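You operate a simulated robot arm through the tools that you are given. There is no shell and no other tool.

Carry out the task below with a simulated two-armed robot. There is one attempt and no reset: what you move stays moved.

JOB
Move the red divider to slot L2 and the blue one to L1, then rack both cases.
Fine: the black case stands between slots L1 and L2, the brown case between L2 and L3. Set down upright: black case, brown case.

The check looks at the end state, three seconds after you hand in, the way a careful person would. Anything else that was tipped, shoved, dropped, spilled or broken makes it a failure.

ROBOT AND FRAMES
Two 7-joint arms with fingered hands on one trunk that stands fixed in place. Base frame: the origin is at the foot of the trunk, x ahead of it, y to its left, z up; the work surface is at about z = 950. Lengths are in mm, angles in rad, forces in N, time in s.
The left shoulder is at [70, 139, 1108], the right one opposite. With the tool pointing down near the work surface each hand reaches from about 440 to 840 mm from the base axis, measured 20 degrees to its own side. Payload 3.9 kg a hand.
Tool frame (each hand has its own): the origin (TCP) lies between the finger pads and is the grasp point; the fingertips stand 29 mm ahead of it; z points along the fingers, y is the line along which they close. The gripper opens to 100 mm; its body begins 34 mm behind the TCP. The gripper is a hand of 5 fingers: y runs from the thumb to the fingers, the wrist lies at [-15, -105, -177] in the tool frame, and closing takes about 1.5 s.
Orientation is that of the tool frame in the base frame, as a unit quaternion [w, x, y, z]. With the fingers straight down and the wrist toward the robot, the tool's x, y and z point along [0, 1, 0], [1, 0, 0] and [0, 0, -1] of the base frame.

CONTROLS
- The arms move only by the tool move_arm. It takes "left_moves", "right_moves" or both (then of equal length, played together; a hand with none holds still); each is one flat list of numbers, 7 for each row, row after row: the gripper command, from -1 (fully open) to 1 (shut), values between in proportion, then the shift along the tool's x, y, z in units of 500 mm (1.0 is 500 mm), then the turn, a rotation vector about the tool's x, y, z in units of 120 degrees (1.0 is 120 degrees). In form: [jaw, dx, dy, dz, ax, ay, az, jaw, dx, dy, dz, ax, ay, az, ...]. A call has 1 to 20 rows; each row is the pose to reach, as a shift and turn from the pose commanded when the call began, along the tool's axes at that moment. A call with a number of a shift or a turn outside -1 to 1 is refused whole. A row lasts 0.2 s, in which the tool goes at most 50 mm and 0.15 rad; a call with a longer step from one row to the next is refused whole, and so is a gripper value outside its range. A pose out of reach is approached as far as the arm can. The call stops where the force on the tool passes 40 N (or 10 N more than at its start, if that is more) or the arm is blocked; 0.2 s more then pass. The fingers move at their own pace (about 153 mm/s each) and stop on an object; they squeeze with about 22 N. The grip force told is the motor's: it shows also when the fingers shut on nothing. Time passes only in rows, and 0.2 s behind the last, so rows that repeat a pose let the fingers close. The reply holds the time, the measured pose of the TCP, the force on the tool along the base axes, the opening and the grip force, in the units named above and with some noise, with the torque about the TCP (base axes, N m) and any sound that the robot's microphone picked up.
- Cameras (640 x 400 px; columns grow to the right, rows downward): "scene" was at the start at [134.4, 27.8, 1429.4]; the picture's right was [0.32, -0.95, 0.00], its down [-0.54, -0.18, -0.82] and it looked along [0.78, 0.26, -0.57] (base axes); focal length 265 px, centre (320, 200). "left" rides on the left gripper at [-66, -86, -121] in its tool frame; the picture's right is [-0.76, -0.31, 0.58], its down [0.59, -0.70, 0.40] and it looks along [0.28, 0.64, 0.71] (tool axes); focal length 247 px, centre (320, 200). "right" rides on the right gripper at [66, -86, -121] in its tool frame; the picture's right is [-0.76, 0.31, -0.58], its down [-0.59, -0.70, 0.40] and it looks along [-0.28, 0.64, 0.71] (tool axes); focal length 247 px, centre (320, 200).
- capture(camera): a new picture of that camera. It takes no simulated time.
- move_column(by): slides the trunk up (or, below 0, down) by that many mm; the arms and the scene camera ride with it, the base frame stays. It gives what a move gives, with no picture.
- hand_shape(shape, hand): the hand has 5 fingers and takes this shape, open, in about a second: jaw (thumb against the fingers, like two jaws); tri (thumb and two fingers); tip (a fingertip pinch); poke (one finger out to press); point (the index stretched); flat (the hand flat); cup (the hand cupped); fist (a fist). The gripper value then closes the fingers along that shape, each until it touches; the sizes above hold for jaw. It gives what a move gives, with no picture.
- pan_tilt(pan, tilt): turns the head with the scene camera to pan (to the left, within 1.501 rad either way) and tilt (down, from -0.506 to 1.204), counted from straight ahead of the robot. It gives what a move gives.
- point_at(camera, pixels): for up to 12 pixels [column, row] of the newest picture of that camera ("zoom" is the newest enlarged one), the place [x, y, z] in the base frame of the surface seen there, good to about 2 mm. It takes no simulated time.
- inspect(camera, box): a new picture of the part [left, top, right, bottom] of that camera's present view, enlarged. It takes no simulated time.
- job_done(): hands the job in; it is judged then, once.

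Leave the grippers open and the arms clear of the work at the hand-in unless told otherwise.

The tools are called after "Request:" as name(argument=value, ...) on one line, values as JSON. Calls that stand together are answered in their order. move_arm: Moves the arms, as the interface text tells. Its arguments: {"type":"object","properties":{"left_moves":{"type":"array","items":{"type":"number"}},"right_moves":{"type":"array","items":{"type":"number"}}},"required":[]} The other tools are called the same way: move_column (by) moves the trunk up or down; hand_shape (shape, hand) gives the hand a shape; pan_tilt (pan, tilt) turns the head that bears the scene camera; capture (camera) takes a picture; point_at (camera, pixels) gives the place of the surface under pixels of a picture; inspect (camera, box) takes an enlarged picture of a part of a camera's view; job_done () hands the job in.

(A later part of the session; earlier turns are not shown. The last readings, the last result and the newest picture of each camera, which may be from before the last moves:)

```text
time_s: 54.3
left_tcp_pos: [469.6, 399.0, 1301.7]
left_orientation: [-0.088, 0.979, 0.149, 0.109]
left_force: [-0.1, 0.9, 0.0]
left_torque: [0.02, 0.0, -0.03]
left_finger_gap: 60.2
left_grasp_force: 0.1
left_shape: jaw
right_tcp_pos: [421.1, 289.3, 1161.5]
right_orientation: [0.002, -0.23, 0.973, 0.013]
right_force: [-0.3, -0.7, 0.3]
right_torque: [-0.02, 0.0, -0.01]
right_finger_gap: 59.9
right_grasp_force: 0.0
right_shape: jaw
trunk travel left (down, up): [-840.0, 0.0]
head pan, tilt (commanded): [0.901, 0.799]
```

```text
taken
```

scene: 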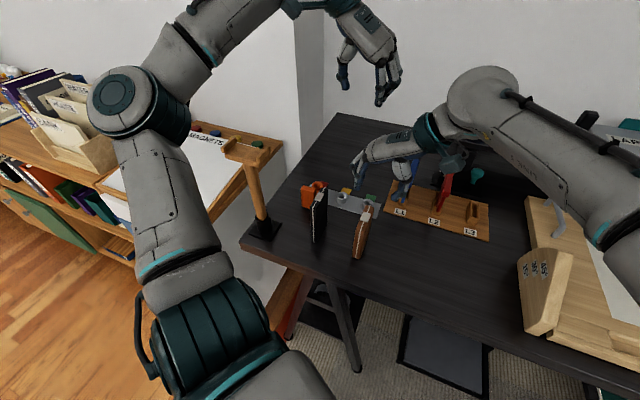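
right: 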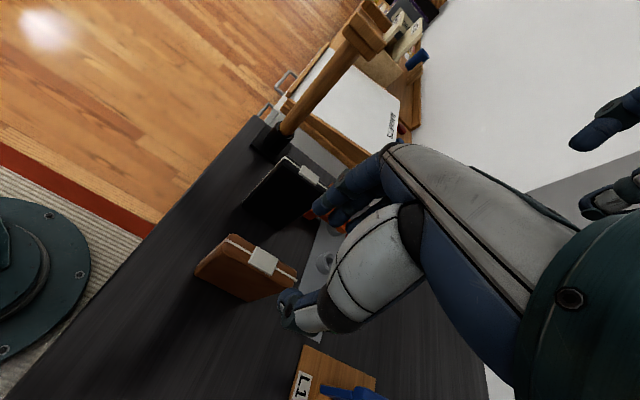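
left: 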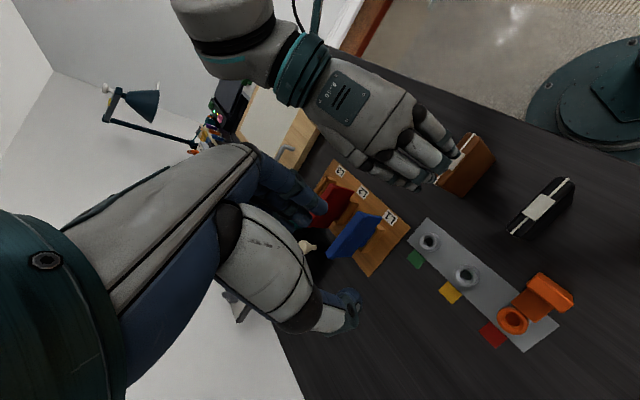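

The right hand settled ~15 mm off and slightly turned; I hold a moment to see whether it was still moving.

Request:
move_arm(right_moves=[-0.2, 0, 0, 0, 0, 0, 0, -0.2, 0, 0, 0, 0, 0, 0, -0.2, 0, 0, 0, 0, 0, 0])

```text
time_s: 55.1
left_tcp_pos: [470.1, 401.1, 1301.5]
left_orientation: [-0.087, 0.979, 0.149, 0.109]
left_force: [0.0, 0.5, 0.3]
left_torque: [0.02, 0.01, 0.01]
left_finger_gap: 59.8
left_grasp_force: 0.1
left_shape: jaw
right_tcp_pos: [422.0, 289.3, 1156.6]
right_orientation: [0.0, -0.229, 0.973, 0.009]
right_force: [1.0, 0.1, -1.0]
right_torque: [0.03, -0.02, 0.0]
right_finger_gap: 60.2
right_grasp_force: 0.0
right_shape: jaw
trunk travel left (down, up): [-840.0, 0.0]
head pan, tilt (commanded): [0.901, 0.799]
```

Request:
move_arm(right_moves=[-0.2, 0, 0, 0, 0, 0, 0, -0.2, 0, 0, 0, 0, 0, 0, -0.2, 0, 0, 0, 0, 0, 0, -0.2, 0, 0, 0, 0, 0, 0, -0.2, 0, 0, 0, 0, 0, 0, -0.2, 0, 0, 0, 0, 0, 0])

Request:
capture(camera="right")

Request:
capture(camera="scene")

```text
time_s: 56.5
left_tcp_pos: [470.3, 400.8, 1301.0]
left_orientation: [-0.088, 0.979, 0.149, 0.11]
left_force: [-0.6, -0.2, -0.4]
left_torque: [0.01, -0.01, 0.0]
left_finger_gap: 59.9
left_grasp_force: 0.0
left_shape: jaw
right_tcp_pos: [420.8, 289.3, 1156.5]
right_orientation: [-0.001, -0.23, 0.973, 0.01]
right_force: [-0.4, -0.3, 0.0]
right_torque: [-0.01, -0.02, 0.0]
right_finger_gap: 60.2
right_grasp_force: 0.1
right_shape: jaw
trunk travel left (down, up): [-840.0, 0.0]
head pan, tilt (commanded): [0.901, 0.799]
```

```text
taken
```

right: 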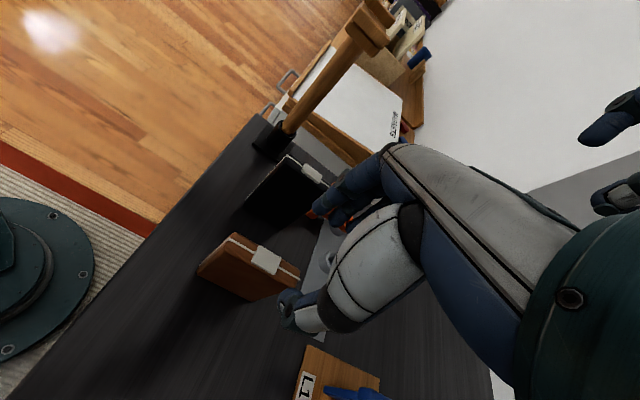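

```text
taken
```

scene: 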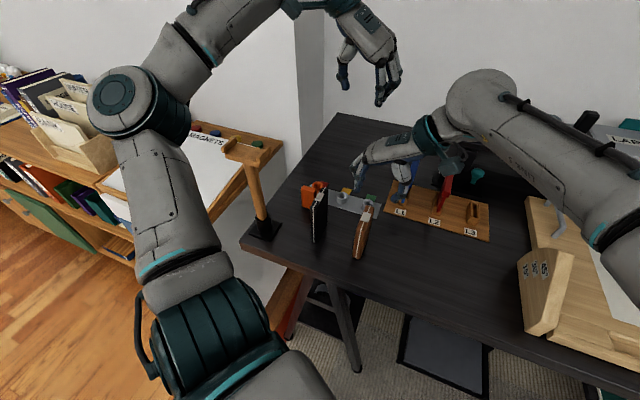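

The right arm is near a joint limit here, so it is not suitable for the cases. Alternative: the left hand grips each case by its two ends (72 mm apart, hand's wrist toward the robot, as in the initial pose), which keeps the forearm away from the post. I first look at the left hand's finger spread.

Request:
inspect(camera="scene", box=[320, 0, 420, 120])

Request:
point_at(camera="zoom", pixels=[[240, 285], [265, 330], [385, 330], [395, 305], [418, 295], [440, 270], [300, 220], [370, 250], [375, 345], [270, 345]])

```text
3.33 times, centred on (370, 60) of scene
```

zoom: 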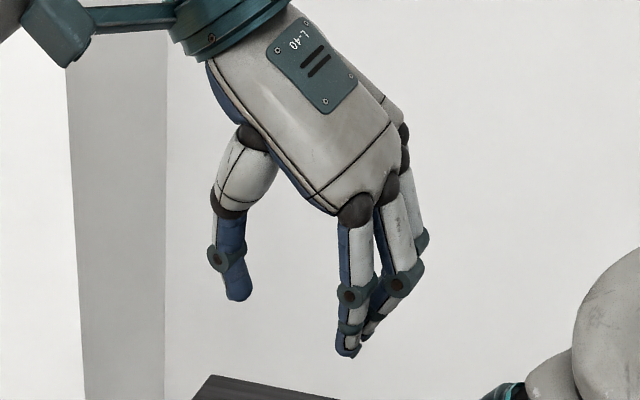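

```text
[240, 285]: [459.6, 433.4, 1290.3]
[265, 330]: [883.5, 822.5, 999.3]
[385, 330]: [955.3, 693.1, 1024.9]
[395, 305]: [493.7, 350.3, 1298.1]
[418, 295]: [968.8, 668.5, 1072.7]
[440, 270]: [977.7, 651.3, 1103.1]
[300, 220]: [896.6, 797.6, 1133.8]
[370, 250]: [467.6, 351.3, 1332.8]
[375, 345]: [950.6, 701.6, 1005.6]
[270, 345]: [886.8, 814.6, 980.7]
```

Request:
point_at(camera="zoom", pixels=[[355, 210], [390, 190], [404, 162], [403, 134], [346, 296], [398, 283], [345, 350], [368, 330], [420, 240], [236, 260], [238, 295], [225, 260]])

```text
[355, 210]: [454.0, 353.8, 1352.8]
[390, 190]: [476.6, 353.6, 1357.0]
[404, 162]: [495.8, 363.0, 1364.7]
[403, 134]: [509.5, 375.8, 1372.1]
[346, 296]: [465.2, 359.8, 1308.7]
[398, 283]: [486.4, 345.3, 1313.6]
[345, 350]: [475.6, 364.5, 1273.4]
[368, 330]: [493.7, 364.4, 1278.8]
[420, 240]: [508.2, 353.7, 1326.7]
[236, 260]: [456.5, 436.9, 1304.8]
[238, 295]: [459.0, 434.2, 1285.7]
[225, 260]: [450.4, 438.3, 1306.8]
```

The hand's index (x≈−12) and middle (x≈+7) oppose the thumb (x≈−5), so the "tri" shape is ideal for an end grip on a 20 mm-thick case. First I withdraw the right arm to the right and up.

Request:
move_arm(right_moves=[-0.2, 0, -0.03, -0.09, 0, 0, 0, -0.2, 0, -0.08, -0.17, 0, 0, 0, -0.2, 0.01, -0.16, -0.22, 0, 0, 0, -0.2, 0.02, -0.25, -0.25, 0, 0, 0, -0.2, 0.03, -0.34, -0.28, 0, 0, 0, -0.2, 0.03, -0.43, -0.3, 0, 0, 0, -0.2, 0.03, -0.52, -0.3, 0, 0, 0, -0.2, 0.03, -0.6, -0.3, 0, 0, 0])

Request:
hand_shape(shape="tri", hand="left")

Request:
inspect(camera="scene", box=[320, 0, 420, 120])

Request:
capture(camera="left")

Request:
capture(camera="right")

```text
time_s: 58.3
left_tcp_pos: [471.2, 399.5, 1300.6]
left_orientation: [-0.088, 0.979, 0.149, 0.109]
left_force: [-0.3, -0.8, -0.3]
left_torque: [0.03, 0.03, 0.0]
left_finger_gap: 59.6
left_grasp_force: 0.1
left_shape: jaw
right_tcp_pos: [539.7, 26.9, 1297.8]
right_orientation: [-0.001, -0.243, 0.97, 0.0]
right_force: [-1.0, 0.5, 0.5]
right_torque: [-0.01, 0.01, 0.0]
right_finger_gap: 60.2
right_grasp_force: 0.1
right_shape: jaw
trunk travel left (down, up): [-840.0, 0.0]
head pan, tilt (commanded): [0.901, 0.799]
```

```text
time_s: 59.2
left_tcp_pos: [470.4, 400.4, 1301.0]
left_orientation: [-0.088, 0.979, 0.149, 0.109]
left_force: [-0.7, 0.0, -0.8]
left_torque: [-0.01, -0.02, -0.03]
left_finger_gap: 99.4
left_grasp_force: 0.0
left_shape: tri
right_tcp_pos: [540.0, 29.3, 1299.6]
right_orientation: [0.0, -0.243, 0.97, -0.001]
right_force: [-0.1, 0.5, -0.1]
right_torque: [0.03, -0.02, 0.0]
right_finger_gap: 60.3
right_grasp_force: 0.0
right_shape: jaw
trunk travel left (down, up): [-840.0, 0.0]
head pan, tilt (commanded): [0.901, 0.799]
```

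```text
3.33 times, centred on (370, 60) of scene
```

zoom: 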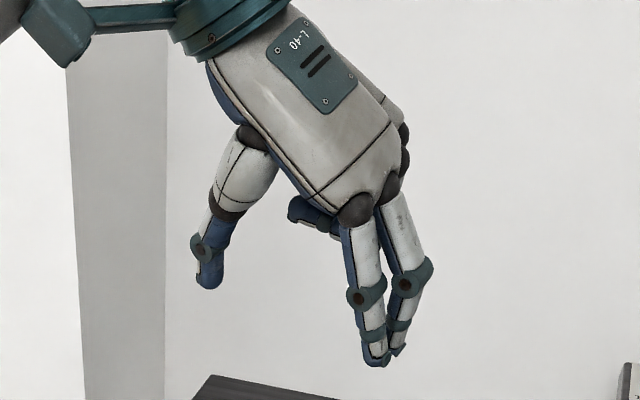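

```text
taken
```

left: 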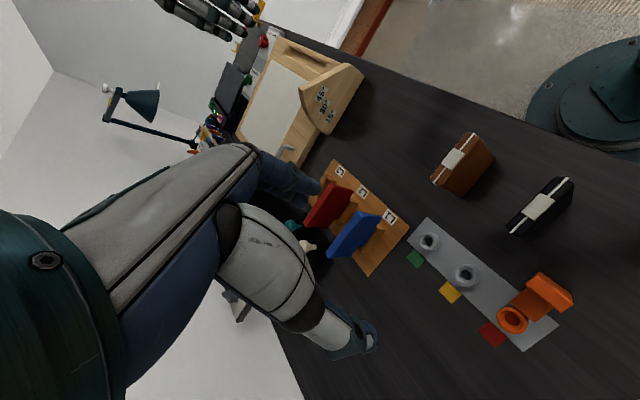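

```text
taken
```

right: 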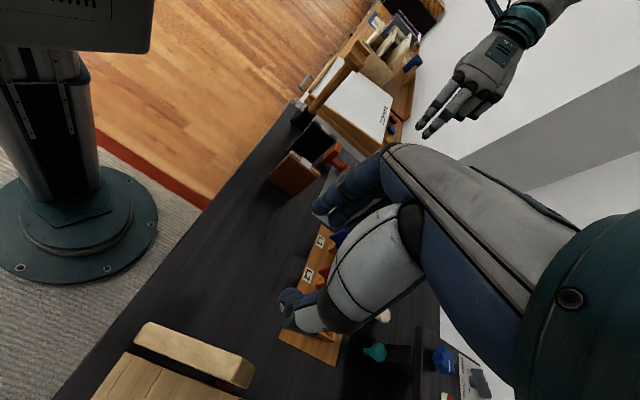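

Tri shape folds ring and little finger away; gap 99 mm. Now I turn the left hand so that it points straight down with the wrist toward the robot and its closing direction along the cases' length, moving toward above the brown case (high, z≈1240).

Request:
move_arm(left_moves=[-1, -0.0086, 0.0073, 0.0032, 0.0041, -0.011, -0.0647, -1, -0.0172, 0.0146, 0.0065, 0.0083, -0.0221, -0.1294, -1, -0.0258, 0.022, 0.0097, 0.0124, -0.0331, -0.1941, -1, -0.0344, 0.0293, 0.013, 0.0166, -0.0442, -0.2589, -1, -0.043, 0.0366, 0.0162, 0.0207, -0.0552, -0.3236, -1, -0.0516, 0.0439, 0.0194, 0.0249, -0.0663, -0.3883, -1, -0.0602, 0.0513, 0.0227, 0.029, -0.0773, -0.453, -1, -0.0688, 0.0586, 0.0259, 0.0332, -0.0884, -0.5177, -1, -0.0775, 0.0659, 0.0292, 0.0373, -0.0994, -0.5824, -1, -0.0861, 0.0732, 0.0324, 0.0415, -0.1105, -0.6472, -1, -0.0947, 0.0806, 0.0356, 0.0456, -0.1215, -0.7119, -1, -0.1033, 0.0879, 0.0389, 0.0498, -0.1326, -0.7766, -1, -0.1119, 0.0952, 0.0421, 0.0539, -0.1436, -0.8413, -1, -0.1119, 0.0952, 0.0421, 0.0539, -0.1436, -0.8413])

Request:
capture(camera="scene")

Request:
capture(camera="left")

```text
time_s: 62.2
left_tcp_pos: [434.7, 345.2, 1258.3]
left_orientation: [0.001, 0.507, 0.862, 0.0]
left_force: [-0.4, 0.1, -0.1]
left_torque: [0.02, 0.01, -0.01]
left_finger_gap: 100.0
left_grasp_force: 0.0
left_shape: tri
right_tcp_pos: [540.2, 29.7, 1299.0]
right_orientation: [0.001, -0.243, 0.97, 0.001]
right_force: [0.2, -0.1, 0.0]
right_torque: [0.01, 0.03, 0.01]
right_finger_gap: 60.2
right_grasp_force: 0.1
right_shape: jaw
trunk travel left (down, up): [-840.0, 0.0]
head pan, tilt (commanded): [0.901, 0.799]
```

```text
taken
```

scene: 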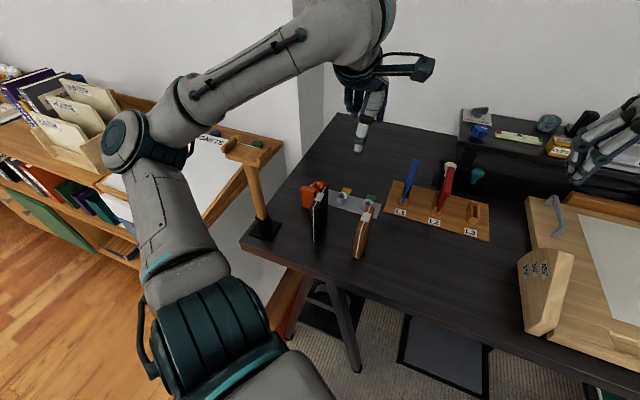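

```text
taken
```

left: 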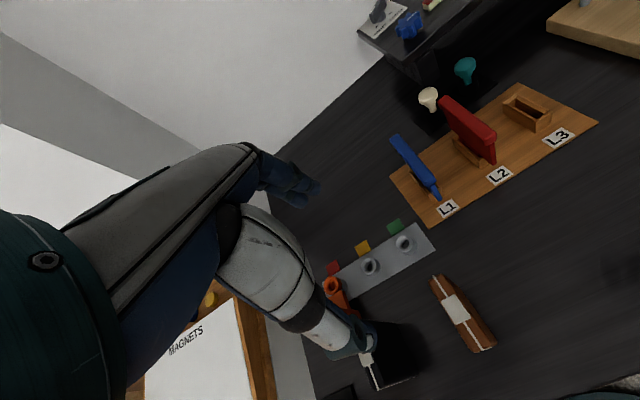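

Reached. I check the elbow and forearm clearance to the post and measure brown's corners from the left camera.

Request:
point_at(camera="scene", pixels=[[125, 140], [165, 150], [185, 140], [215, 125], [260, 90], [300, 75], [340, 50], [235, 150], [265, 155], [150, 175]])

Request:
inspect(camera="left", box=[400, 260, 520, 370])

Request:
point_at(camera="left", pixels=[[433, 278], [443, 276], [470, 351], [493, 343], [440, 300], [462, 325], [482, 335], [475, 310], [455, 285], [455, 310]])

```text
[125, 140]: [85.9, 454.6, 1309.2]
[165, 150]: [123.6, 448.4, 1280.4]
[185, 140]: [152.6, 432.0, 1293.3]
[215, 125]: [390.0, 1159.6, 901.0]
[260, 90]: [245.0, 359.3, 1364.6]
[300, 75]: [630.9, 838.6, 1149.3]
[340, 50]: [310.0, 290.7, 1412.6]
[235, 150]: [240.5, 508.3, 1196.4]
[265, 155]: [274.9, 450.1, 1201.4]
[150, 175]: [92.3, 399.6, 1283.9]
```

```text
3.64 times, centred on (460, 315) of left
```

zoom: 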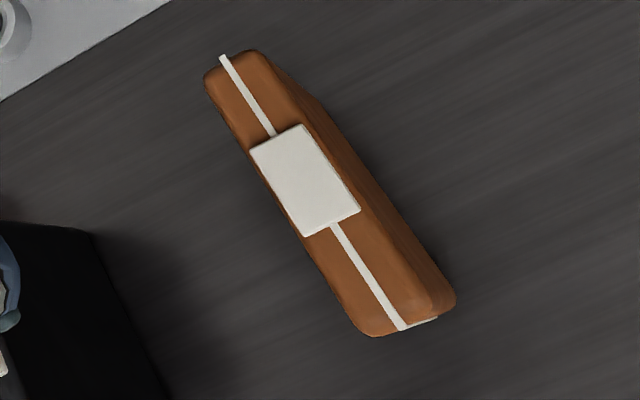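

```text
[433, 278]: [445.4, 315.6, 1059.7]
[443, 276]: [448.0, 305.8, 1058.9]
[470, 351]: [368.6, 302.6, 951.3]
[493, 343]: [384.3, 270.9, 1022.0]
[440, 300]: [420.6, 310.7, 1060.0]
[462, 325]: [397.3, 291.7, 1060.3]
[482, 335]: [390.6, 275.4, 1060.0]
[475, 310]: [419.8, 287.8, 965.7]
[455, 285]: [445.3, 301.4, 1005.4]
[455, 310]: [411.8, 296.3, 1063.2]
```

The forearm is laterally ~90 mm clear of the post in this posture and moves away as I go to the cases. I check the thumb and finger tip positions in the tri shape.

Request:
inspect(camera="scene", box=[330, 70, 410, 170])

Request:
point_at(camera="zoom", pixels=[[275, 130], [285, 180], [265, 220], [275, 245], [280, 260], [235, 110], [215, 100], [330, 110], [345, 120], [260, 60]])

```text
4.00 times, centred on (370, 120) of scene
```

zoom: 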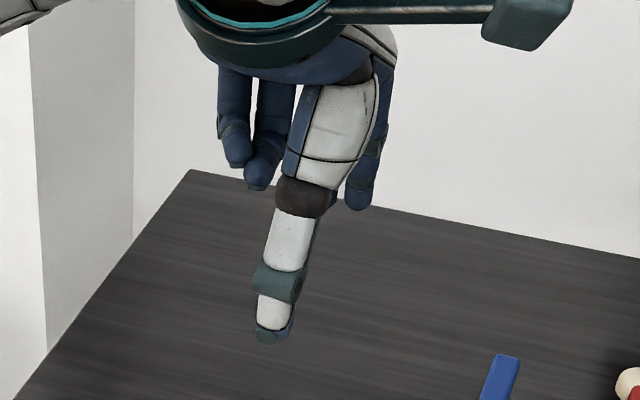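

```text
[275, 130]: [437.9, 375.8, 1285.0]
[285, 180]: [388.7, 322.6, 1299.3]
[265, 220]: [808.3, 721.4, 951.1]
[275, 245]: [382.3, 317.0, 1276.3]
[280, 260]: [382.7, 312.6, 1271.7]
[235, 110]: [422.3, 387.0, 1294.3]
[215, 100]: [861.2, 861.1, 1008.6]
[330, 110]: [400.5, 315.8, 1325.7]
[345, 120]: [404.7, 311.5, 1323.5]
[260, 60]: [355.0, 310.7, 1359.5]
```

Request:
point_at(camera="zoom", pixels=[[360, 200], [358, 185], [332, 200], [258, 183], [240, 160], [268, 335], [275, 320], [262, 150], [265, 300], [368, 160]])

```text
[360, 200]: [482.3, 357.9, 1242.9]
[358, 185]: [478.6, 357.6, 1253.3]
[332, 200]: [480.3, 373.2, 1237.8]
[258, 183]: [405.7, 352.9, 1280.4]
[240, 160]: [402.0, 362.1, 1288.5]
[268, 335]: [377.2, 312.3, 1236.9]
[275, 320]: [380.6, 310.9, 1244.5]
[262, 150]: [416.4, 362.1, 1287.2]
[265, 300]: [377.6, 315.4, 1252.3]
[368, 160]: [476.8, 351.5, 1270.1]
```

Tri geometry: thumb pad y≈−50, finger pads y≈+48, folded fingers stay 22 mm above TCP. I move above brown: (412,298,1130).

Request:
move_arm(left_moves=[-1, -0.0152, -0.0216, 0.0643, 0, 0, 0, -1, -0.0304, -0.0432, 0.1285, 0, 0, 0, -1, -0.0456, -0.0647, 0.1928, 0, 0, 0, -1, -0.0608, -0.0863, 0.257, 0, 0, 0, -1, -0.0608, -0.0863, 0.257, 0, 0, 0])

Request:
capture(camera="scene")

Request:
capture(camera="left")

```text
time_s: 63.4
left_tcp_pos: [410.6, 298.0, 1129.3]
left_orientation: [0.0, 0.508, 0.861, 0.0]
left_force: [0.3, -1.0, 0.0]
left_torque: [-0.03, -0.03, 0.01]
left_finger_gap: 99.6
left_grasp_force: 0.0
left_shape: tri
right_tcp_pos: [539.4, 29.0, 1298.1]
right_orientation: [0.0, -0.243, 0.97, 0.001]
right_force: [0.0, 0.7, 0.1]
right_torque: [-0.03, -0.01, -0.03]
right_finger_gap: 60.3
right_grasp_force: 0.2
right_shape: jaw
trunk travel left (down, up): [-840.0, 0.0]
head pan, tilt (commanded): [0.901, 0.799]
```

```text
taken
```

scene: 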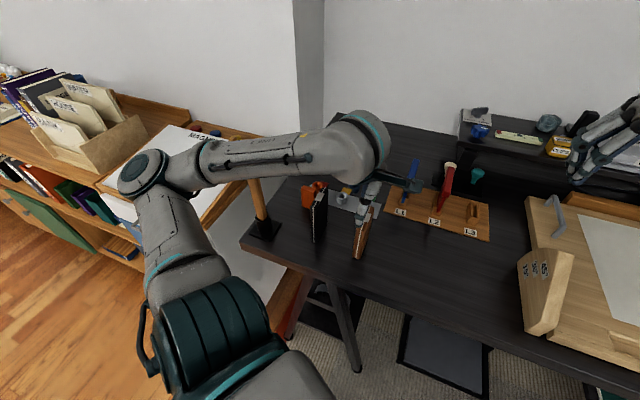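

```text
taken
```

left: 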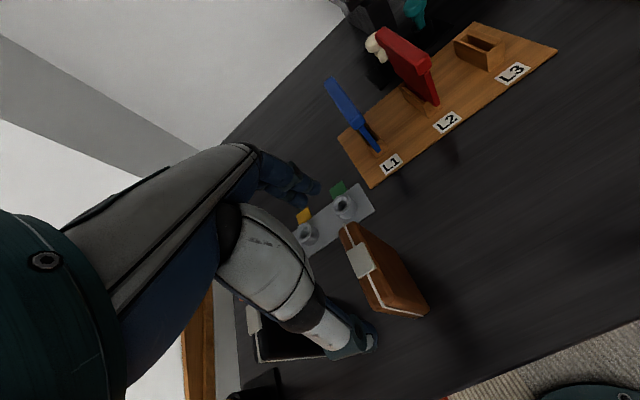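

I check forearm clearance to the post and the brown case alignment in this pose.

Request:
point_at(camera="scene", pixels=[[145, 172], [185, 180], [215, 180], [250, 175], [300, 165], [350, 150], [258, 190], [262, 205], [175, 165], [330, 125]])

Request:
inspect(camera="left", box=[300, 210, 440, 360])

Request:
point_at(camera="left", pixels=[[342, 230], [352, 224], [380, 315], [425, 312], [350, 255], [372, 268], [385, 290], [395, 285], [395, 310], [358, 235], [420, 318], [345, 245]])

```text
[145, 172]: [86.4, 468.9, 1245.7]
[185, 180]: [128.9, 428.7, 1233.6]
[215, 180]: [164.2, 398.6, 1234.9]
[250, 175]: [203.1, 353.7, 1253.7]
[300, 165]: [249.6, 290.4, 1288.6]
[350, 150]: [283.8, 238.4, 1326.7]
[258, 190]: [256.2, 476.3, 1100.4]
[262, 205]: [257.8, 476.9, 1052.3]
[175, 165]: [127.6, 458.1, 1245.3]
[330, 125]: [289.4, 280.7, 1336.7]
```

```text
2.67 times, centred on (370, 285) of left
```

zoom: 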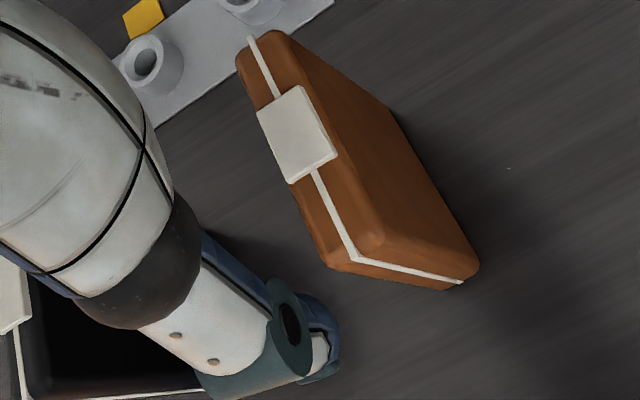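

```text
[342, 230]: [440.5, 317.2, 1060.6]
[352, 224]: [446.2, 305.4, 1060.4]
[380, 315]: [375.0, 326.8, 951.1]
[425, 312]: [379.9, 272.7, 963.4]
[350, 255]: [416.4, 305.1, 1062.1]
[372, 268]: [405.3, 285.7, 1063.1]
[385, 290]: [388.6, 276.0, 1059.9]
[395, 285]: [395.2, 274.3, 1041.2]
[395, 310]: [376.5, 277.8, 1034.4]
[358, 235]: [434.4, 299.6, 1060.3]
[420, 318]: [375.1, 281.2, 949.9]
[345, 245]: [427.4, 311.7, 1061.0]
```

Clearances are good (forearm >100 mm from the post; thumb 13 mm and fingers 10 mm beyond the case ends). I descend 69 mm to z≈1060.

Request:
move_arm(left_moves=[-1, 0, 0, 0.04, 0, 0, 0, -1, 0, 0, 0.08, 0, 0, 0, -1, 0, 0, 0.12, 0, 0, 0, -1, 0, 0, 0.139, 0, 0, 0, -1, 0, 0, 0.139, 0, 0, 0])

Request:
capture(camera="left")

Request:
inspect(camera="scene", box=[290, 150, 430, 270])

Request:
capture(camera="right")

```text
time_s: 64.6
left_tcp_pos: [415.9, 298.2, 1061.1]
left_orientation: [-0.001, 0.507, 0.862, -0.001]
left_force: [-0.3, 0.0, 0.1]
left_torque: [-0.01, 0.02, 0.01]
left_finger_gap: 99.7
left_grasp_force: 0.1
left_shape: tri
left hand out of reach, approached as far as the arm can: row 4, 5
right_tcp_pos: [539.1, 27.3, 1299.0]
right_orientation: [0.001, -0.242, 0.97, 0.0]
right_force: [0.4, -0.2, 1.0]
right_torque: [-0.02, -0.02, -0.01]
right_finger_gap: 60.0
right_grasp_force: 0.2
right_shape: jaw
trunk travel left (down, up): [-840.0, 0.0]
head pan, tilt (commanded): [0.901, 0.799]
```

```text
taken
```

left: 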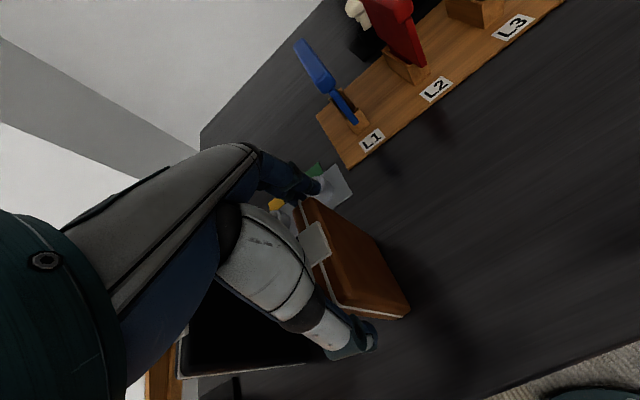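

```text
3.33 times, centred on (360, 210) of scene
```

zoom: 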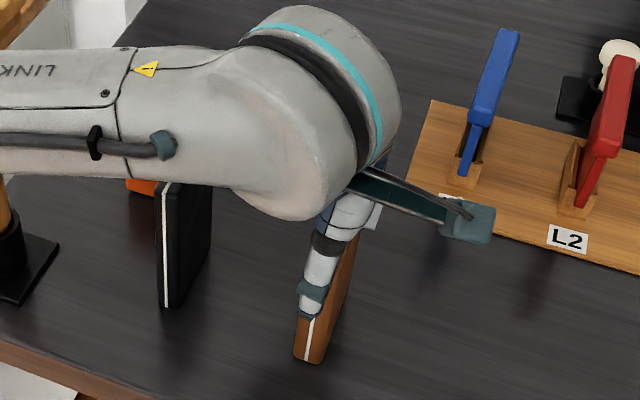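

```text
taken
```

right: 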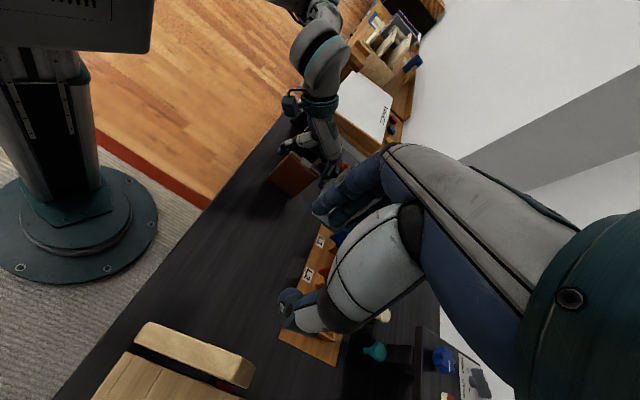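

The hand is 4 mm further forward than commanded (arm folded to its limit) but the thumb and fingers still straddle the case ends. I close the gripper slowly.

Request:
move_arm(left_moves=[-0.8, 0, 0, 0, 0, 0, 0, -0.65, 0, 0, 0, 0, 0, 0, -0.5, 0, 0, 0, 0, 0, 0, -0.3, 0, 0, 0, 0, 0, 0, 0, 0, 0, 0, 0, 0, 0, 0.5, 0, 0, 0, 0, 0, 0, 1, 0, 0, 0, 0, 0, 0, 1, 0, 0, 0, 0, 0, 0, 1, 0, 0, 0, 0, 0, 0])

Request:
capture(camera="left")

Request:
inspect(camera="scene", box=[290, 150, 430, 270])

Request:
inspect(camera="right", box=[240, 80, 380, 220])

```text
time_s: 66.6
left_tcp_pos: [414.9, 299.3, 1063.2]
left_orientation: [0.0, 0.507, 0.862, -0.001]
left_force: [0.5, 1.9, 1.3]
left_torque: [-0.02, 0.04, 0.01]
left_finger_gap: 74.1
left_grasp_force: 21.8
left_shape: tri
right_tcp_pos: [539.3, 29.4, 1298.4]
right_orientation: [0.0, -0.243, 0.97, 0.0]
right_force: [-0.5, 0.5, -0.4]
right_torque: [0.0, 0.02, 0.0]
right_finger_gap: 60.3
right_grasp_force: 0.0
right_shape: jaw
trunk travel left (down, up): [-840.0, 0.0]
head pan, tilt (commanded): [0.901, 0.799]
```

```text
taken
```

left: 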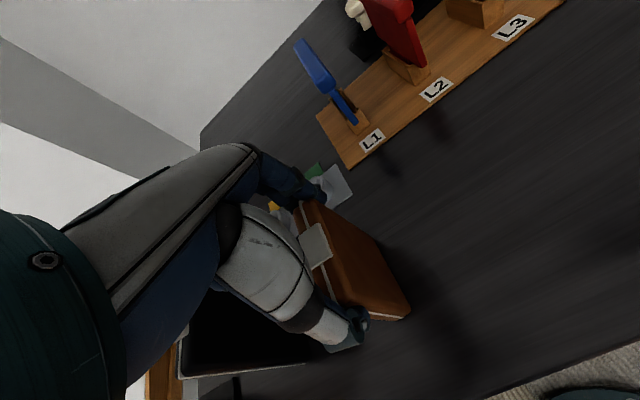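

```text
3.33 times, centred on (360, 210) of scene
```

zoom: 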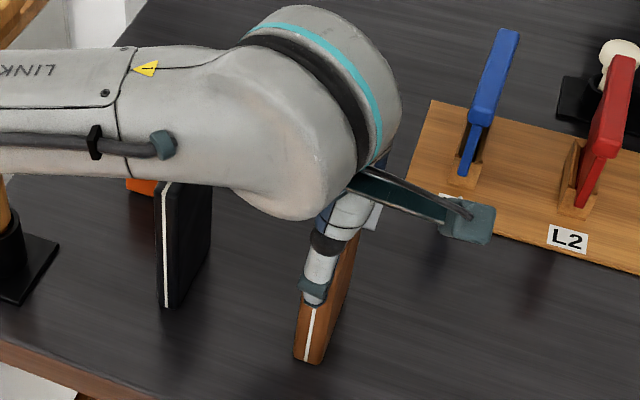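

```text
2.86 times, centred on (310, 150) of right
```

zoom: 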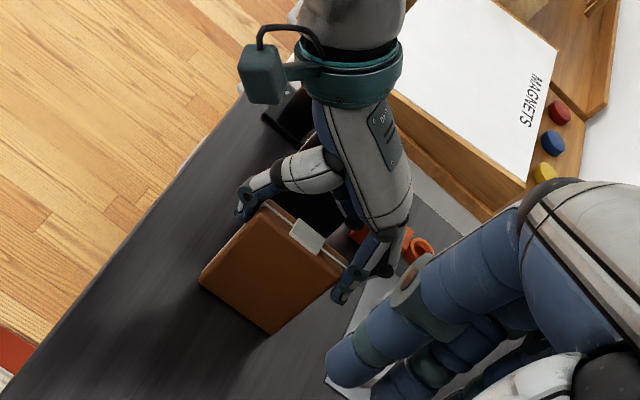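

Brown is gripped at both ends (gap 74.1 mm, 22 N). I lift slowly by 40 mm and check that it hangs level.

Request:
move_arm(left_moves=[1, 0, 0, -0.01, 0, 0, 0, 1, 0, 0, -0.025, 0, 0, 0, 1, 0, 0, -0.05, 0, 0, 0, 1, 0, 0.01, -0.08, 0, 0, 0, 1, 0, 0.01, -0.08, 0, 0, 0])

Request:
capture(camera="left")

Request:
inspect(camera="scene", box=[290, 130, 430, 270])

Request:
inspect(camera="right", box=[240, 80, 380, 220])

```text
time_s: 67.8
left_tcp_pos: [419.4, 302.7, 1103.1]
left_orientation: [0.001, 0.508, 0.861, -0.001]
left_force: [-0.4, -0.1, -1.1]
left_torque: [-0.04, -0.01, 0.0]
left_finger_gap: 74.0
left_grasp_force: 22.1
left_shape: tri
right_tcp_pos: [538.8, 29.6, 1298.6]
right_orientation: [0.001, -0.243, 0.97, 0.001]
right_force: [-0.5, 0.4, 0.3]
right_torque: [0.0, 0.03, 0.01]
right_finger_gap: 60.2
right_grasp_force: 0.1
right_shape: jaw
trunk travel left (down, up): [-840.0, 0.0]
head pan, tilt (commanded): [0.901, 0.799]
```

```text
taken
```

left: 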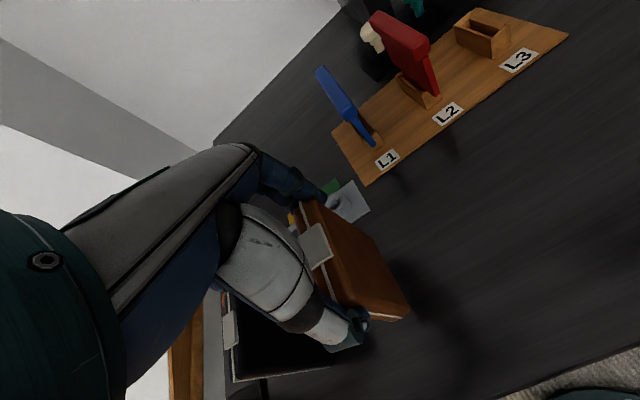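

```text
2.86 times, centred on (360, 200) of scene
```

zoom: 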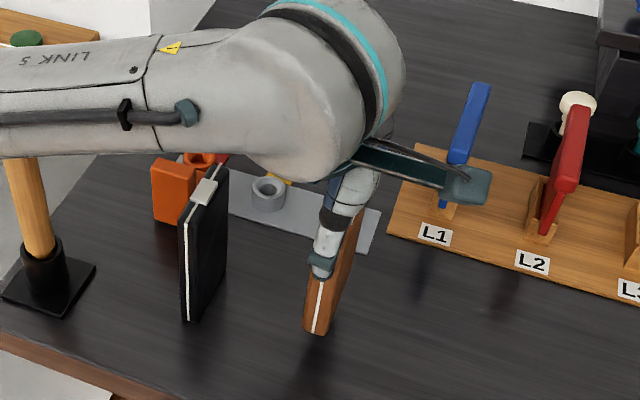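

```text
2.86 times, centred on (310, 150) of right
```

zoom: 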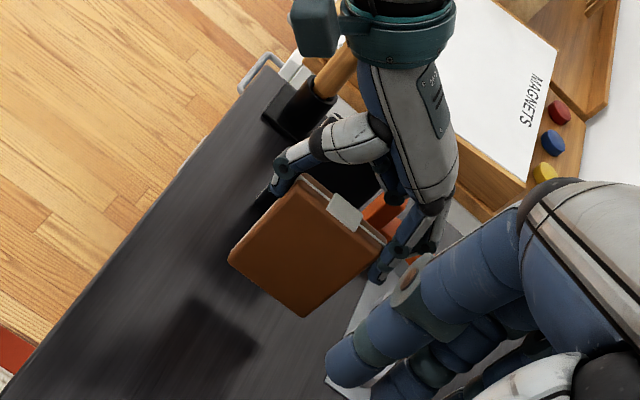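

Brown hangs level between thumb and fingers. I measure its pose in the grip from the right-camera zoom.

Request:
point_at(camera="zoom", pixels=[[300, 195], [370, 240], [250, 250], [300, 300], [340, 275], [290, 230], [330, 250], [270, 270], [305, 183], [380, 235], [345, 212], [235, 262]])

Request:
point_at(camera="left", pixels=[[305, 205], [315, 205], [340, 290], [360, 290], [330, 230], [350, 250], [380, 260], [400, 295], [380, 305], [345, 220], [370, 240], [395, 310]])

```text
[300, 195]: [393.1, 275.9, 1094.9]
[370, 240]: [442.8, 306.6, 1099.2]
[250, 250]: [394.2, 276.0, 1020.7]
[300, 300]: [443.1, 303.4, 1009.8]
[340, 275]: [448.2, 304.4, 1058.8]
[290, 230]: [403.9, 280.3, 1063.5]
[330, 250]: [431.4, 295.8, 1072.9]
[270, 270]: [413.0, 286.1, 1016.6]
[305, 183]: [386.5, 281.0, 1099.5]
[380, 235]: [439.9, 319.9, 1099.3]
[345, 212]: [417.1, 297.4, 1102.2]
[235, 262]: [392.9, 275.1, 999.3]
```

```text
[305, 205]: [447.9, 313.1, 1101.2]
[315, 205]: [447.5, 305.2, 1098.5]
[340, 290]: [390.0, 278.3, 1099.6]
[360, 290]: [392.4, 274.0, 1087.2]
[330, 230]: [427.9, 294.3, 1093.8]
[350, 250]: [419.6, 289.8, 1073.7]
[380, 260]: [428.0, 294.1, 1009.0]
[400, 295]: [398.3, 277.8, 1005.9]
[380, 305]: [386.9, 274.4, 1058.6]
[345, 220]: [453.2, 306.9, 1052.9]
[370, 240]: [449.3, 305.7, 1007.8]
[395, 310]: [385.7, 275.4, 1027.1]
```

Brown is upright in the grip (right face s≈−58.6, centre t≈507). Before carrying it, I move the right arm well away to the right.

Request:
move_arm(right_moves=[-0.2, 0.0604, -0.0585, -0.02, 0, 0, 0, -0.2, 0.1207, -0.1169, -0.02, 0, 0, 0, -0.2, 0.1811, -0.1754, -0.02, 0, 0, 0, -0.2, 0.2415, -0.2338, -0.02, 0, 0, 0, -0.2, 0.3019, -0.2923, -0.02, 0, 0, 0, -0.2, 0.3622, -0.3507, -0.02, 0, 0, 0, -0.2, 0.4226, -0.4092, -0.02, 0, 0, 0, -0.2, 0.4226, -0.4092, -0.02, 0, 0, 0])

Request:
pan_tilt(pan=0.5, tilt=0.7)

Request:
capture(camera="scene")

```text
time_s: 69.6
left_tcp_pos: [421.1, 302.8, 1102.1]
left_orientation: [0.0, 0.507, 0.862, -0.001]
left_force: [0.1, 0.5, -0.1]
left_torque: [-0.03, -0.04, 0.01]
left_finger_gap: 74.2
left_grasp_force: 21.7
left_shape: tri
right_tcp_pos: [452.2, -251.7, 1311.3]
right_orientation: [0.0, -0.242, 0.97, -0.001]
right_force: [0.2, 0.0, 0.0]
right_torque: [-0.02, 0.02, 0.0]
right_finger_gap: 60.0
right_grasp_force: 0.0
right_shape: jaw
trunk travel left (down, up): [-840.0, 0.0]
head pan, tilt (commanded): [0.901, 0.799]
```

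```text
time_s: 70.4
left_tcp_pos: [419.6, 302.1, 1103.6]
left_orientation: [0.001, 0.508, 0.861, -0.001]
left_force: [-0.4, 0.5, -1.5]
left_torque: [0.04, -0.02, 0.01]
left_finger_gap: 74.4
left_grasp_force: 21.7
left_shape: tri
right_tcp_pos: [451.0, -253.4, 1311.9]
right_orientation: [0.0, -0.243, 0.97, 0.0]
right_force: [0.2, -0.5, 0.3]
right_torque: [0.04, 0.02, 0.0]
right_finger_gap: 60.1
right_grasp_force: 0.0
right_shape: jaw
trunk travel left (down, up): [-840.0, 0.0]
head pan, tilt (commanded): [0.499, 0.7]
```

```text
taken
```

scene: 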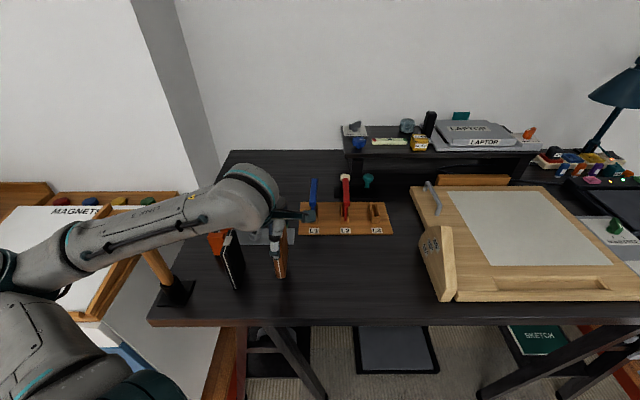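

The right arm is out of the way. I now carry brown: up to z≈1190, sideways to s≈136 in front of the rack, then forward over the gap between L2 and L3.

Request:
move_arm(left_moves=[1, 0, 0.02, -0.087, 0, 0, 0, 1, -0.01, 0.04, -0.174, 0, 0, 0, 1, -0.0901, 0.0598, -0.174, 0, 0, 0, 1, -0.1702, 0.0796, -0.174, 0, 0, 0, 1, -0.2502, 0.0994, -0.174, 0, 0, 0, 1, -0.3303, 0.1192, -0.174, 0, 0, 0, 1, -0.4104, 0.139, -0.174, 0, 0, 0, 1, -0.4119, 0.2249, -0.174, 0, 0, 0, 1, -0.4133, 0.3109, -0.174, 0, 0, 0, 1, -0.4148, 0.3968, -0.174, 0, 0, 0, 1, -0.4148, 0.3968, -0.174, 0, 0, 0])

Request:
capture(camera="scene")

Request:
capture(camera="left")

Request:
capture(camera="right")

```text
time_s: 72.8
left_tcp_pos: [689.3, 212.8, 1186.1]
left_orientation: [0.0, 0.508, 0.861, -0.001]
left_force: [0.1, 0.4, -1.9]
left_torque: [0.01, 0.02, -0.02]
left_finger_gap: 74.3
left_grasp_force: 22.1
left_shape: tri
right_tcp_pos: [451.3, -252.5, 1311.6]
right_orientation: [0.0, -0.243, 0.97, 0.0]
right_force: [0.2, 0.0, -0.7]
right_torque: [0.0, -0.02, -0.02]
right_finger_gap: 60.2
right_grasp_force: 0.0
right_shape: jaw
trunk travel left (down, up): [-840.0, 0.0]
head pan, tilt (commanded): [0.499, 0.7]
```

```text
taken
```

scene: 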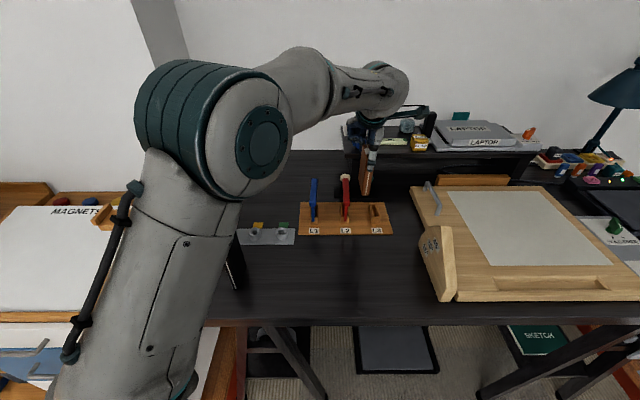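

```text
taken
```

left: 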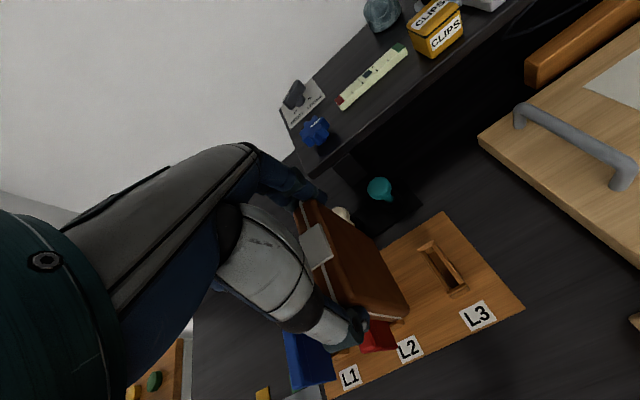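

```text
taken
```

right: 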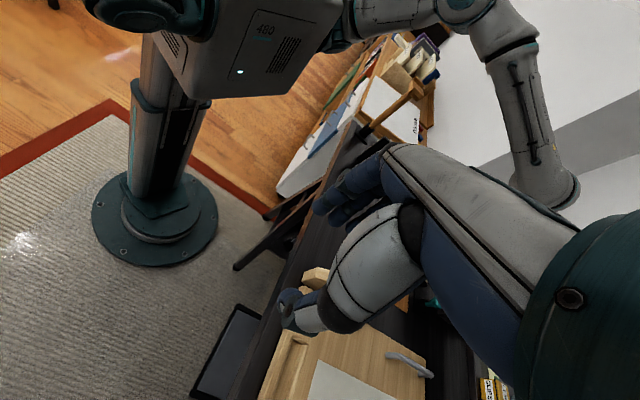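

I measure brown's position relative to L3's socket and red's rail from the left camera.

Request:
point_at(camera="left", pixels=[[345, 230], [370, 260], [390, 295], [365, 285], [312, 202], [340, 290], [422, 245], [433, 241], [466, 291], [452, 298], [375, 335], [400, 318]])

Request:
inspect(camera="left", box=[280, 180, 540, 400])

Request:
inspect(camera="scene", box=[300, 120, 440, 250])

```text
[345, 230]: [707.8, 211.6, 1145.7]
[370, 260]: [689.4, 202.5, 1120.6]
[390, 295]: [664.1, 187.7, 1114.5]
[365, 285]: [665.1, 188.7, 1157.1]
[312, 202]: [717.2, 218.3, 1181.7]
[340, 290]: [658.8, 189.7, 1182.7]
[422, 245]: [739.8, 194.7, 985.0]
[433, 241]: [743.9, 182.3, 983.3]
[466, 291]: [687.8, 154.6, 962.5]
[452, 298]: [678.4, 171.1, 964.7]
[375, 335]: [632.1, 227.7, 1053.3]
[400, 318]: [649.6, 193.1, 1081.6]
```

```text
1.82 times, centred on (410, 290) of left
```

zoom: 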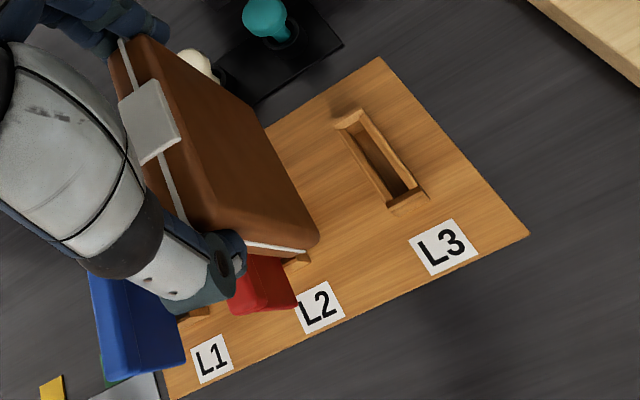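

```text
3.08 times, centred on (370, 185) of scene
```

zoom: 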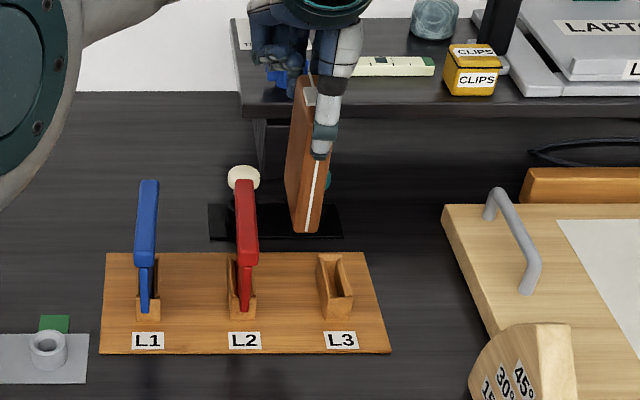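

Brown's centre is at s≈136, t≈704: clear of red (32 mm) and of socket L3 (22 mm). I lower 100 mm with a 4 mm forward shift.

Request:
move_arm(left_moves=[1, 0, 0.004, 0.05, 0, 0, 0, 1, 0, 0.008, 0.1, 0, 0, 0, 1, 0, 0.008, 0.15, 0, 0, 0, 1, 0, 0.008, 0.2, 0, 0, 0, 1, 0, 0.008, 0.2, 0, 0, 0])

Request:
capture(camera="left")

Request:
inspect(camera="scene", box=[290, 150, 410, 250])

Request:
point_at(camera="zoom", pixels=[[350, 250], [375, 320], [395, 310], [385, 200], [420, 270], [250, 180], [265, 260]])

```text
time_s: 74.0
left_tcp_pos: [694.6, 220.1, 1084.9]
left_orientation: [0.001, 0.507, 0.862, 0.0]
left_force: [-0.8, 0.7, -1.0]
left_torque: [-0.02, -0.03, 0.01]
left_finger_gap: 74.2
left_grasp_force: 21.8
left_shape: tri
right_tcp_pos: [451.7, -252.3, 1311.7]
right_orientation: [-0.001, -0.243, 0.97, 0.001]
right_force: [0.3, -0.3, -0.2]
right_torque: [-0.02, -0.04, 0.0]
right_finger_gap: 60.1
right_grasp_force: 0.0
right_shape: jaw
trunk travel left (down, up): [-840.0, 0.0]
head pan, tilt (commanded): [0.499, 0.7]
```

```text
taken
```

left: 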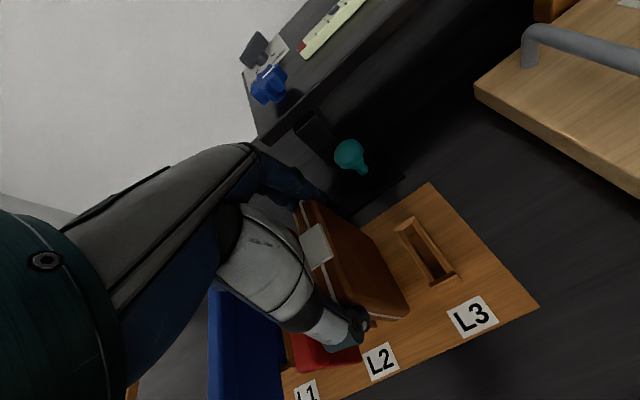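

```text
4.00 times, centred on (350, 200) of scene
```

zoom: 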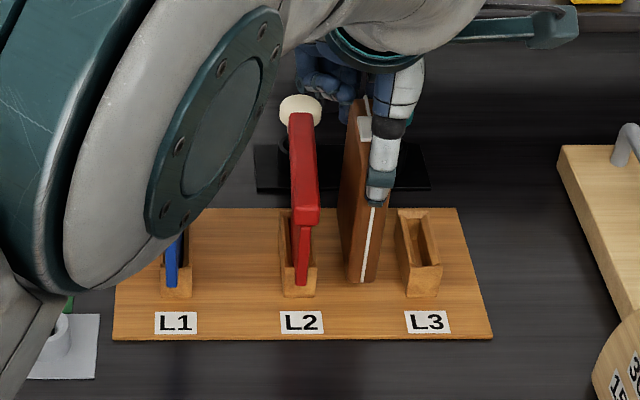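

```text
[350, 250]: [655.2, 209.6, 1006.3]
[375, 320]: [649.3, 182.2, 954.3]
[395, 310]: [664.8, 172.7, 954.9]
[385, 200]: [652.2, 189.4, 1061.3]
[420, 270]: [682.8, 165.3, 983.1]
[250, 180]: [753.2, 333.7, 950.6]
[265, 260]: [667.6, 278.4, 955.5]
```

I re-measure brown against the red divider and L3 socket before final lowering.

Request:
point_at(camera="left", pixels=[[345, 230], [370, 260], [390, 295], [365, 285], [312, 202], [340, 290], [402, 228], [415, 220], [455, 278], [437, 287], [350, 355], [405, 310]])

Request:
inspect(camera="left", box=[280, 180, 500, 380])

```text
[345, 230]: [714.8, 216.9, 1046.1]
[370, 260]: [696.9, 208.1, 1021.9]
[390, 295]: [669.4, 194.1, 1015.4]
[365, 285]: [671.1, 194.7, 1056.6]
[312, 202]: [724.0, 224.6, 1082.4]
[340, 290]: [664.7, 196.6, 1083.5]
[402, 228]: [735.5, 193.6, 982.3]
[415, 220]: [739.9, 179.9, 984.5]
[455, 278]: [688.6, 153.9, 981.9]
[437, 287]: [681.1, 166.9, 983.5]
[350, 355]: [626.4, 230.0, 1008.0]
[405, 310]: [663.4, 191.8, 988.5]
```

```text
2.00 times, centred on (390, 280) of left
```

zoom: 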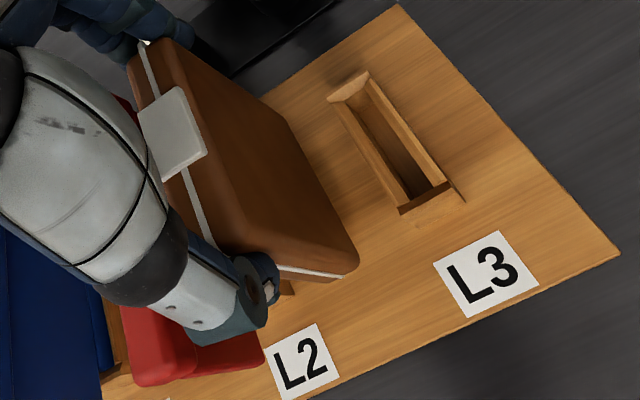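

Brown is centred at s≈134 between the sockets (faces 124–143). I lower 14 mm more, to a few mm above the board.

Request:
move_arm(left_moves=[1, 0, 0, 0.012, 0, 0, 0, 1, 0, 0, 0.022, 0, 0, 0, 1, 0, 0, 0.028, 0, 0, 0, 1, 0, 0, 0.028, 0, 0, 0])

Request:
inspect(camera="scene", box=[320, 180, 390, 240])

Request:
point_at(camera="zoom", pixels=[[330, 335], [345, 345], [355, 320], [318, 300], [340, 300], [360, 355]])

```text
time_s: 75.0
left_tcp_pos: [696.7, 218.2, 1072.3]
left_orientation: [0.0, 0.508, 0.861, -0.001]
left_force: [-0.1, 0.1, -0.8]
left_torque: [0.02, -0.01, 0.0]
left_finger_gap: 74.3
left_grasp_force: 22.5
left_shape: tri
right_tcp_pos: [451.2, -252.1, 1311.7]
right_orientation: [0.0, -0.243, 0.97, 0.0]
right_force: [-0.7, -0.4, 0.5]
right_torque: [-0.01, 0.0, 0.01]
right_finger_gap: 60.0
right_grasp_force: 0.2
right_shape: jaw
trunk travel left (down, up): [-840.0, 0.0]
head pan, tilt (commanded): [0.499, 0.7]
```

```text
6.67 times, centred on (355, 210) of scene
```

zoom: 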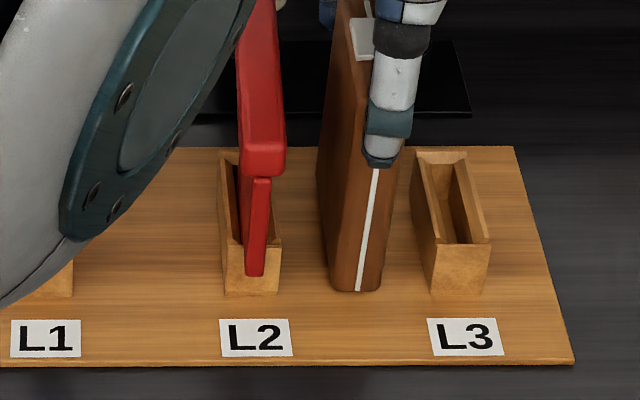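

```text
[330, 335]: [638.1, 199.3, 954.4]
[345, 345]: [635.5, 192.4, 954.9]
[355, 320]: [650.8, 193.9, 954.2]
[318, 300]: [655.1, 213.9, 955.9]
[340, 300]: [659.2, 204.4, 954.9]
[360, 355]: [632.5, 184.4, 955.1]
```

Brown is about 3 mm above the board. I lower in 1 mm steps, watching the vertical force.

Request:
move_arm(left_moves=[1, 0, 0, 0.002, 0, 0, 0, 1, 0, 0, 0.004, 0, 0, 0, 1, 0, 0, 0.004, 0, 0, 0])

Request:
move_arm(left_moves=[1, 0, 0, 0.002, 0, 0, 0, 1, 0, 0, 0.002, 0, 0, 0])

```text
time_s: 75.8
left_tcp_pos: [697.8, 218.5, 1070.7]
left_orientation: [0.0, 0.507, 0.862, 0.0]
left_force: [-0.1, -0.7, -1.4]
left_torque: [-0.01, 0.01, 0.03]
left_finger_gap: 74.7
left_grasp_force: 21.3
left_shape: tri
right_tcp_pos: [450.4, -252.1, 1311.3]
right_orientation: [0.0, -0.243, 0.97, 0.0]
right_force: [-0.6, -0.1, 0.4]
right_torque: [0.0, 0.03, 0.02]
right_finger_gap: 60.2
right_grasp_force: 0.0
right_shape: jaw
trunk travel left (down, up): [-840.0, 0.0]
head pan, tilt (commanded): [0.499, 0.7]
```

```text
time_s: 76.4
left_tcp_pos: [697.9, 217.2, 1071.1]
left_orientation: [0.002, 0.508, 0.861, -0.001]
left_force: [0.5, -0.6, -2.3]
left_torque: [-0.04, -0.05, -0.01]
left_finger_gap: 74.2
left_grasp_force: 22.0
left_shape: tri
right_tcp_pos: [451.4, -252.4, 1312.0]
right_orientation: [-0.001, -0.243, 0.97, 0.0]
right_force: [-0.9, -0.2, -0.6]
right_torque: [0.01, -0.02, 0.0]
right_finger_gap: 60.3
right_grasp_force: 0.1
right_shape: jaw
trunk travel left (down, up): [-840.0, 0.0]
head pan, tilt (commanded): [0.499, 0.7]
```

No contact yet. I check the case-top height with the left camera.

Request:
capture(camera="left")

Request:
point_at(camera="left", pixels=[[312, 202], [320, 215], [338, 285], [345, 280], [330, 225], [390, 300], [370, 260]])

Request:
move_arm(left_moves=[1, 0, 0, 0.002, 0, 0, 0, 1, 0, 0, 0.002, 0, 0, 0])

```text
taken
```

left: 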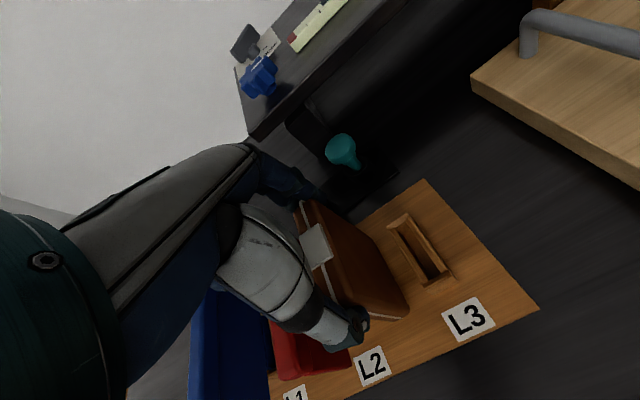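

```text
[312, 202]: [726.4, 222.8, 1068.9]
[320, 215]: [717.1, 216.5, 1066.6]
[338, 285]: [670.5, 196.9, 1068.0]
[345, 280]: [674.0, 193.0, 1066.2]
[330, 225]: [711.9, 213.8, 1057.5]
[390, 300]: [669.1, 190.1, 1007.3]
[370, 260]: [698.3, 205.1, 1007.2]
```

```text
time_s: 77.0
left_tcp_pos: [697.3, 217.4, 1068.9]
left_orientation: [0.001, 0.508, 0.861, 0.0]
left_force: [0.7, 0.2, -1.5]
left_torque: [0.01, -0.03, 0.02]
left_finger_gap: 74.3
left_grasp_force: 22.0
left_shape: tri
right_tcp_pos: [451.0, -252.2, 1312.5]
right_orientation: [0.0, -0.242, 0.97, 0.001]
right_force: [-0.3, -0.4, 1.1]
right_torque: [0.01, -0.03, -0.01]
right_finger_gap: 60.1
right_grasp_force: 0.0
right_shape: jaw
trunk travel left (down, up): [-840.0, 0.0]
head pan, tilt (commanded): [0.499, 0.7]
```

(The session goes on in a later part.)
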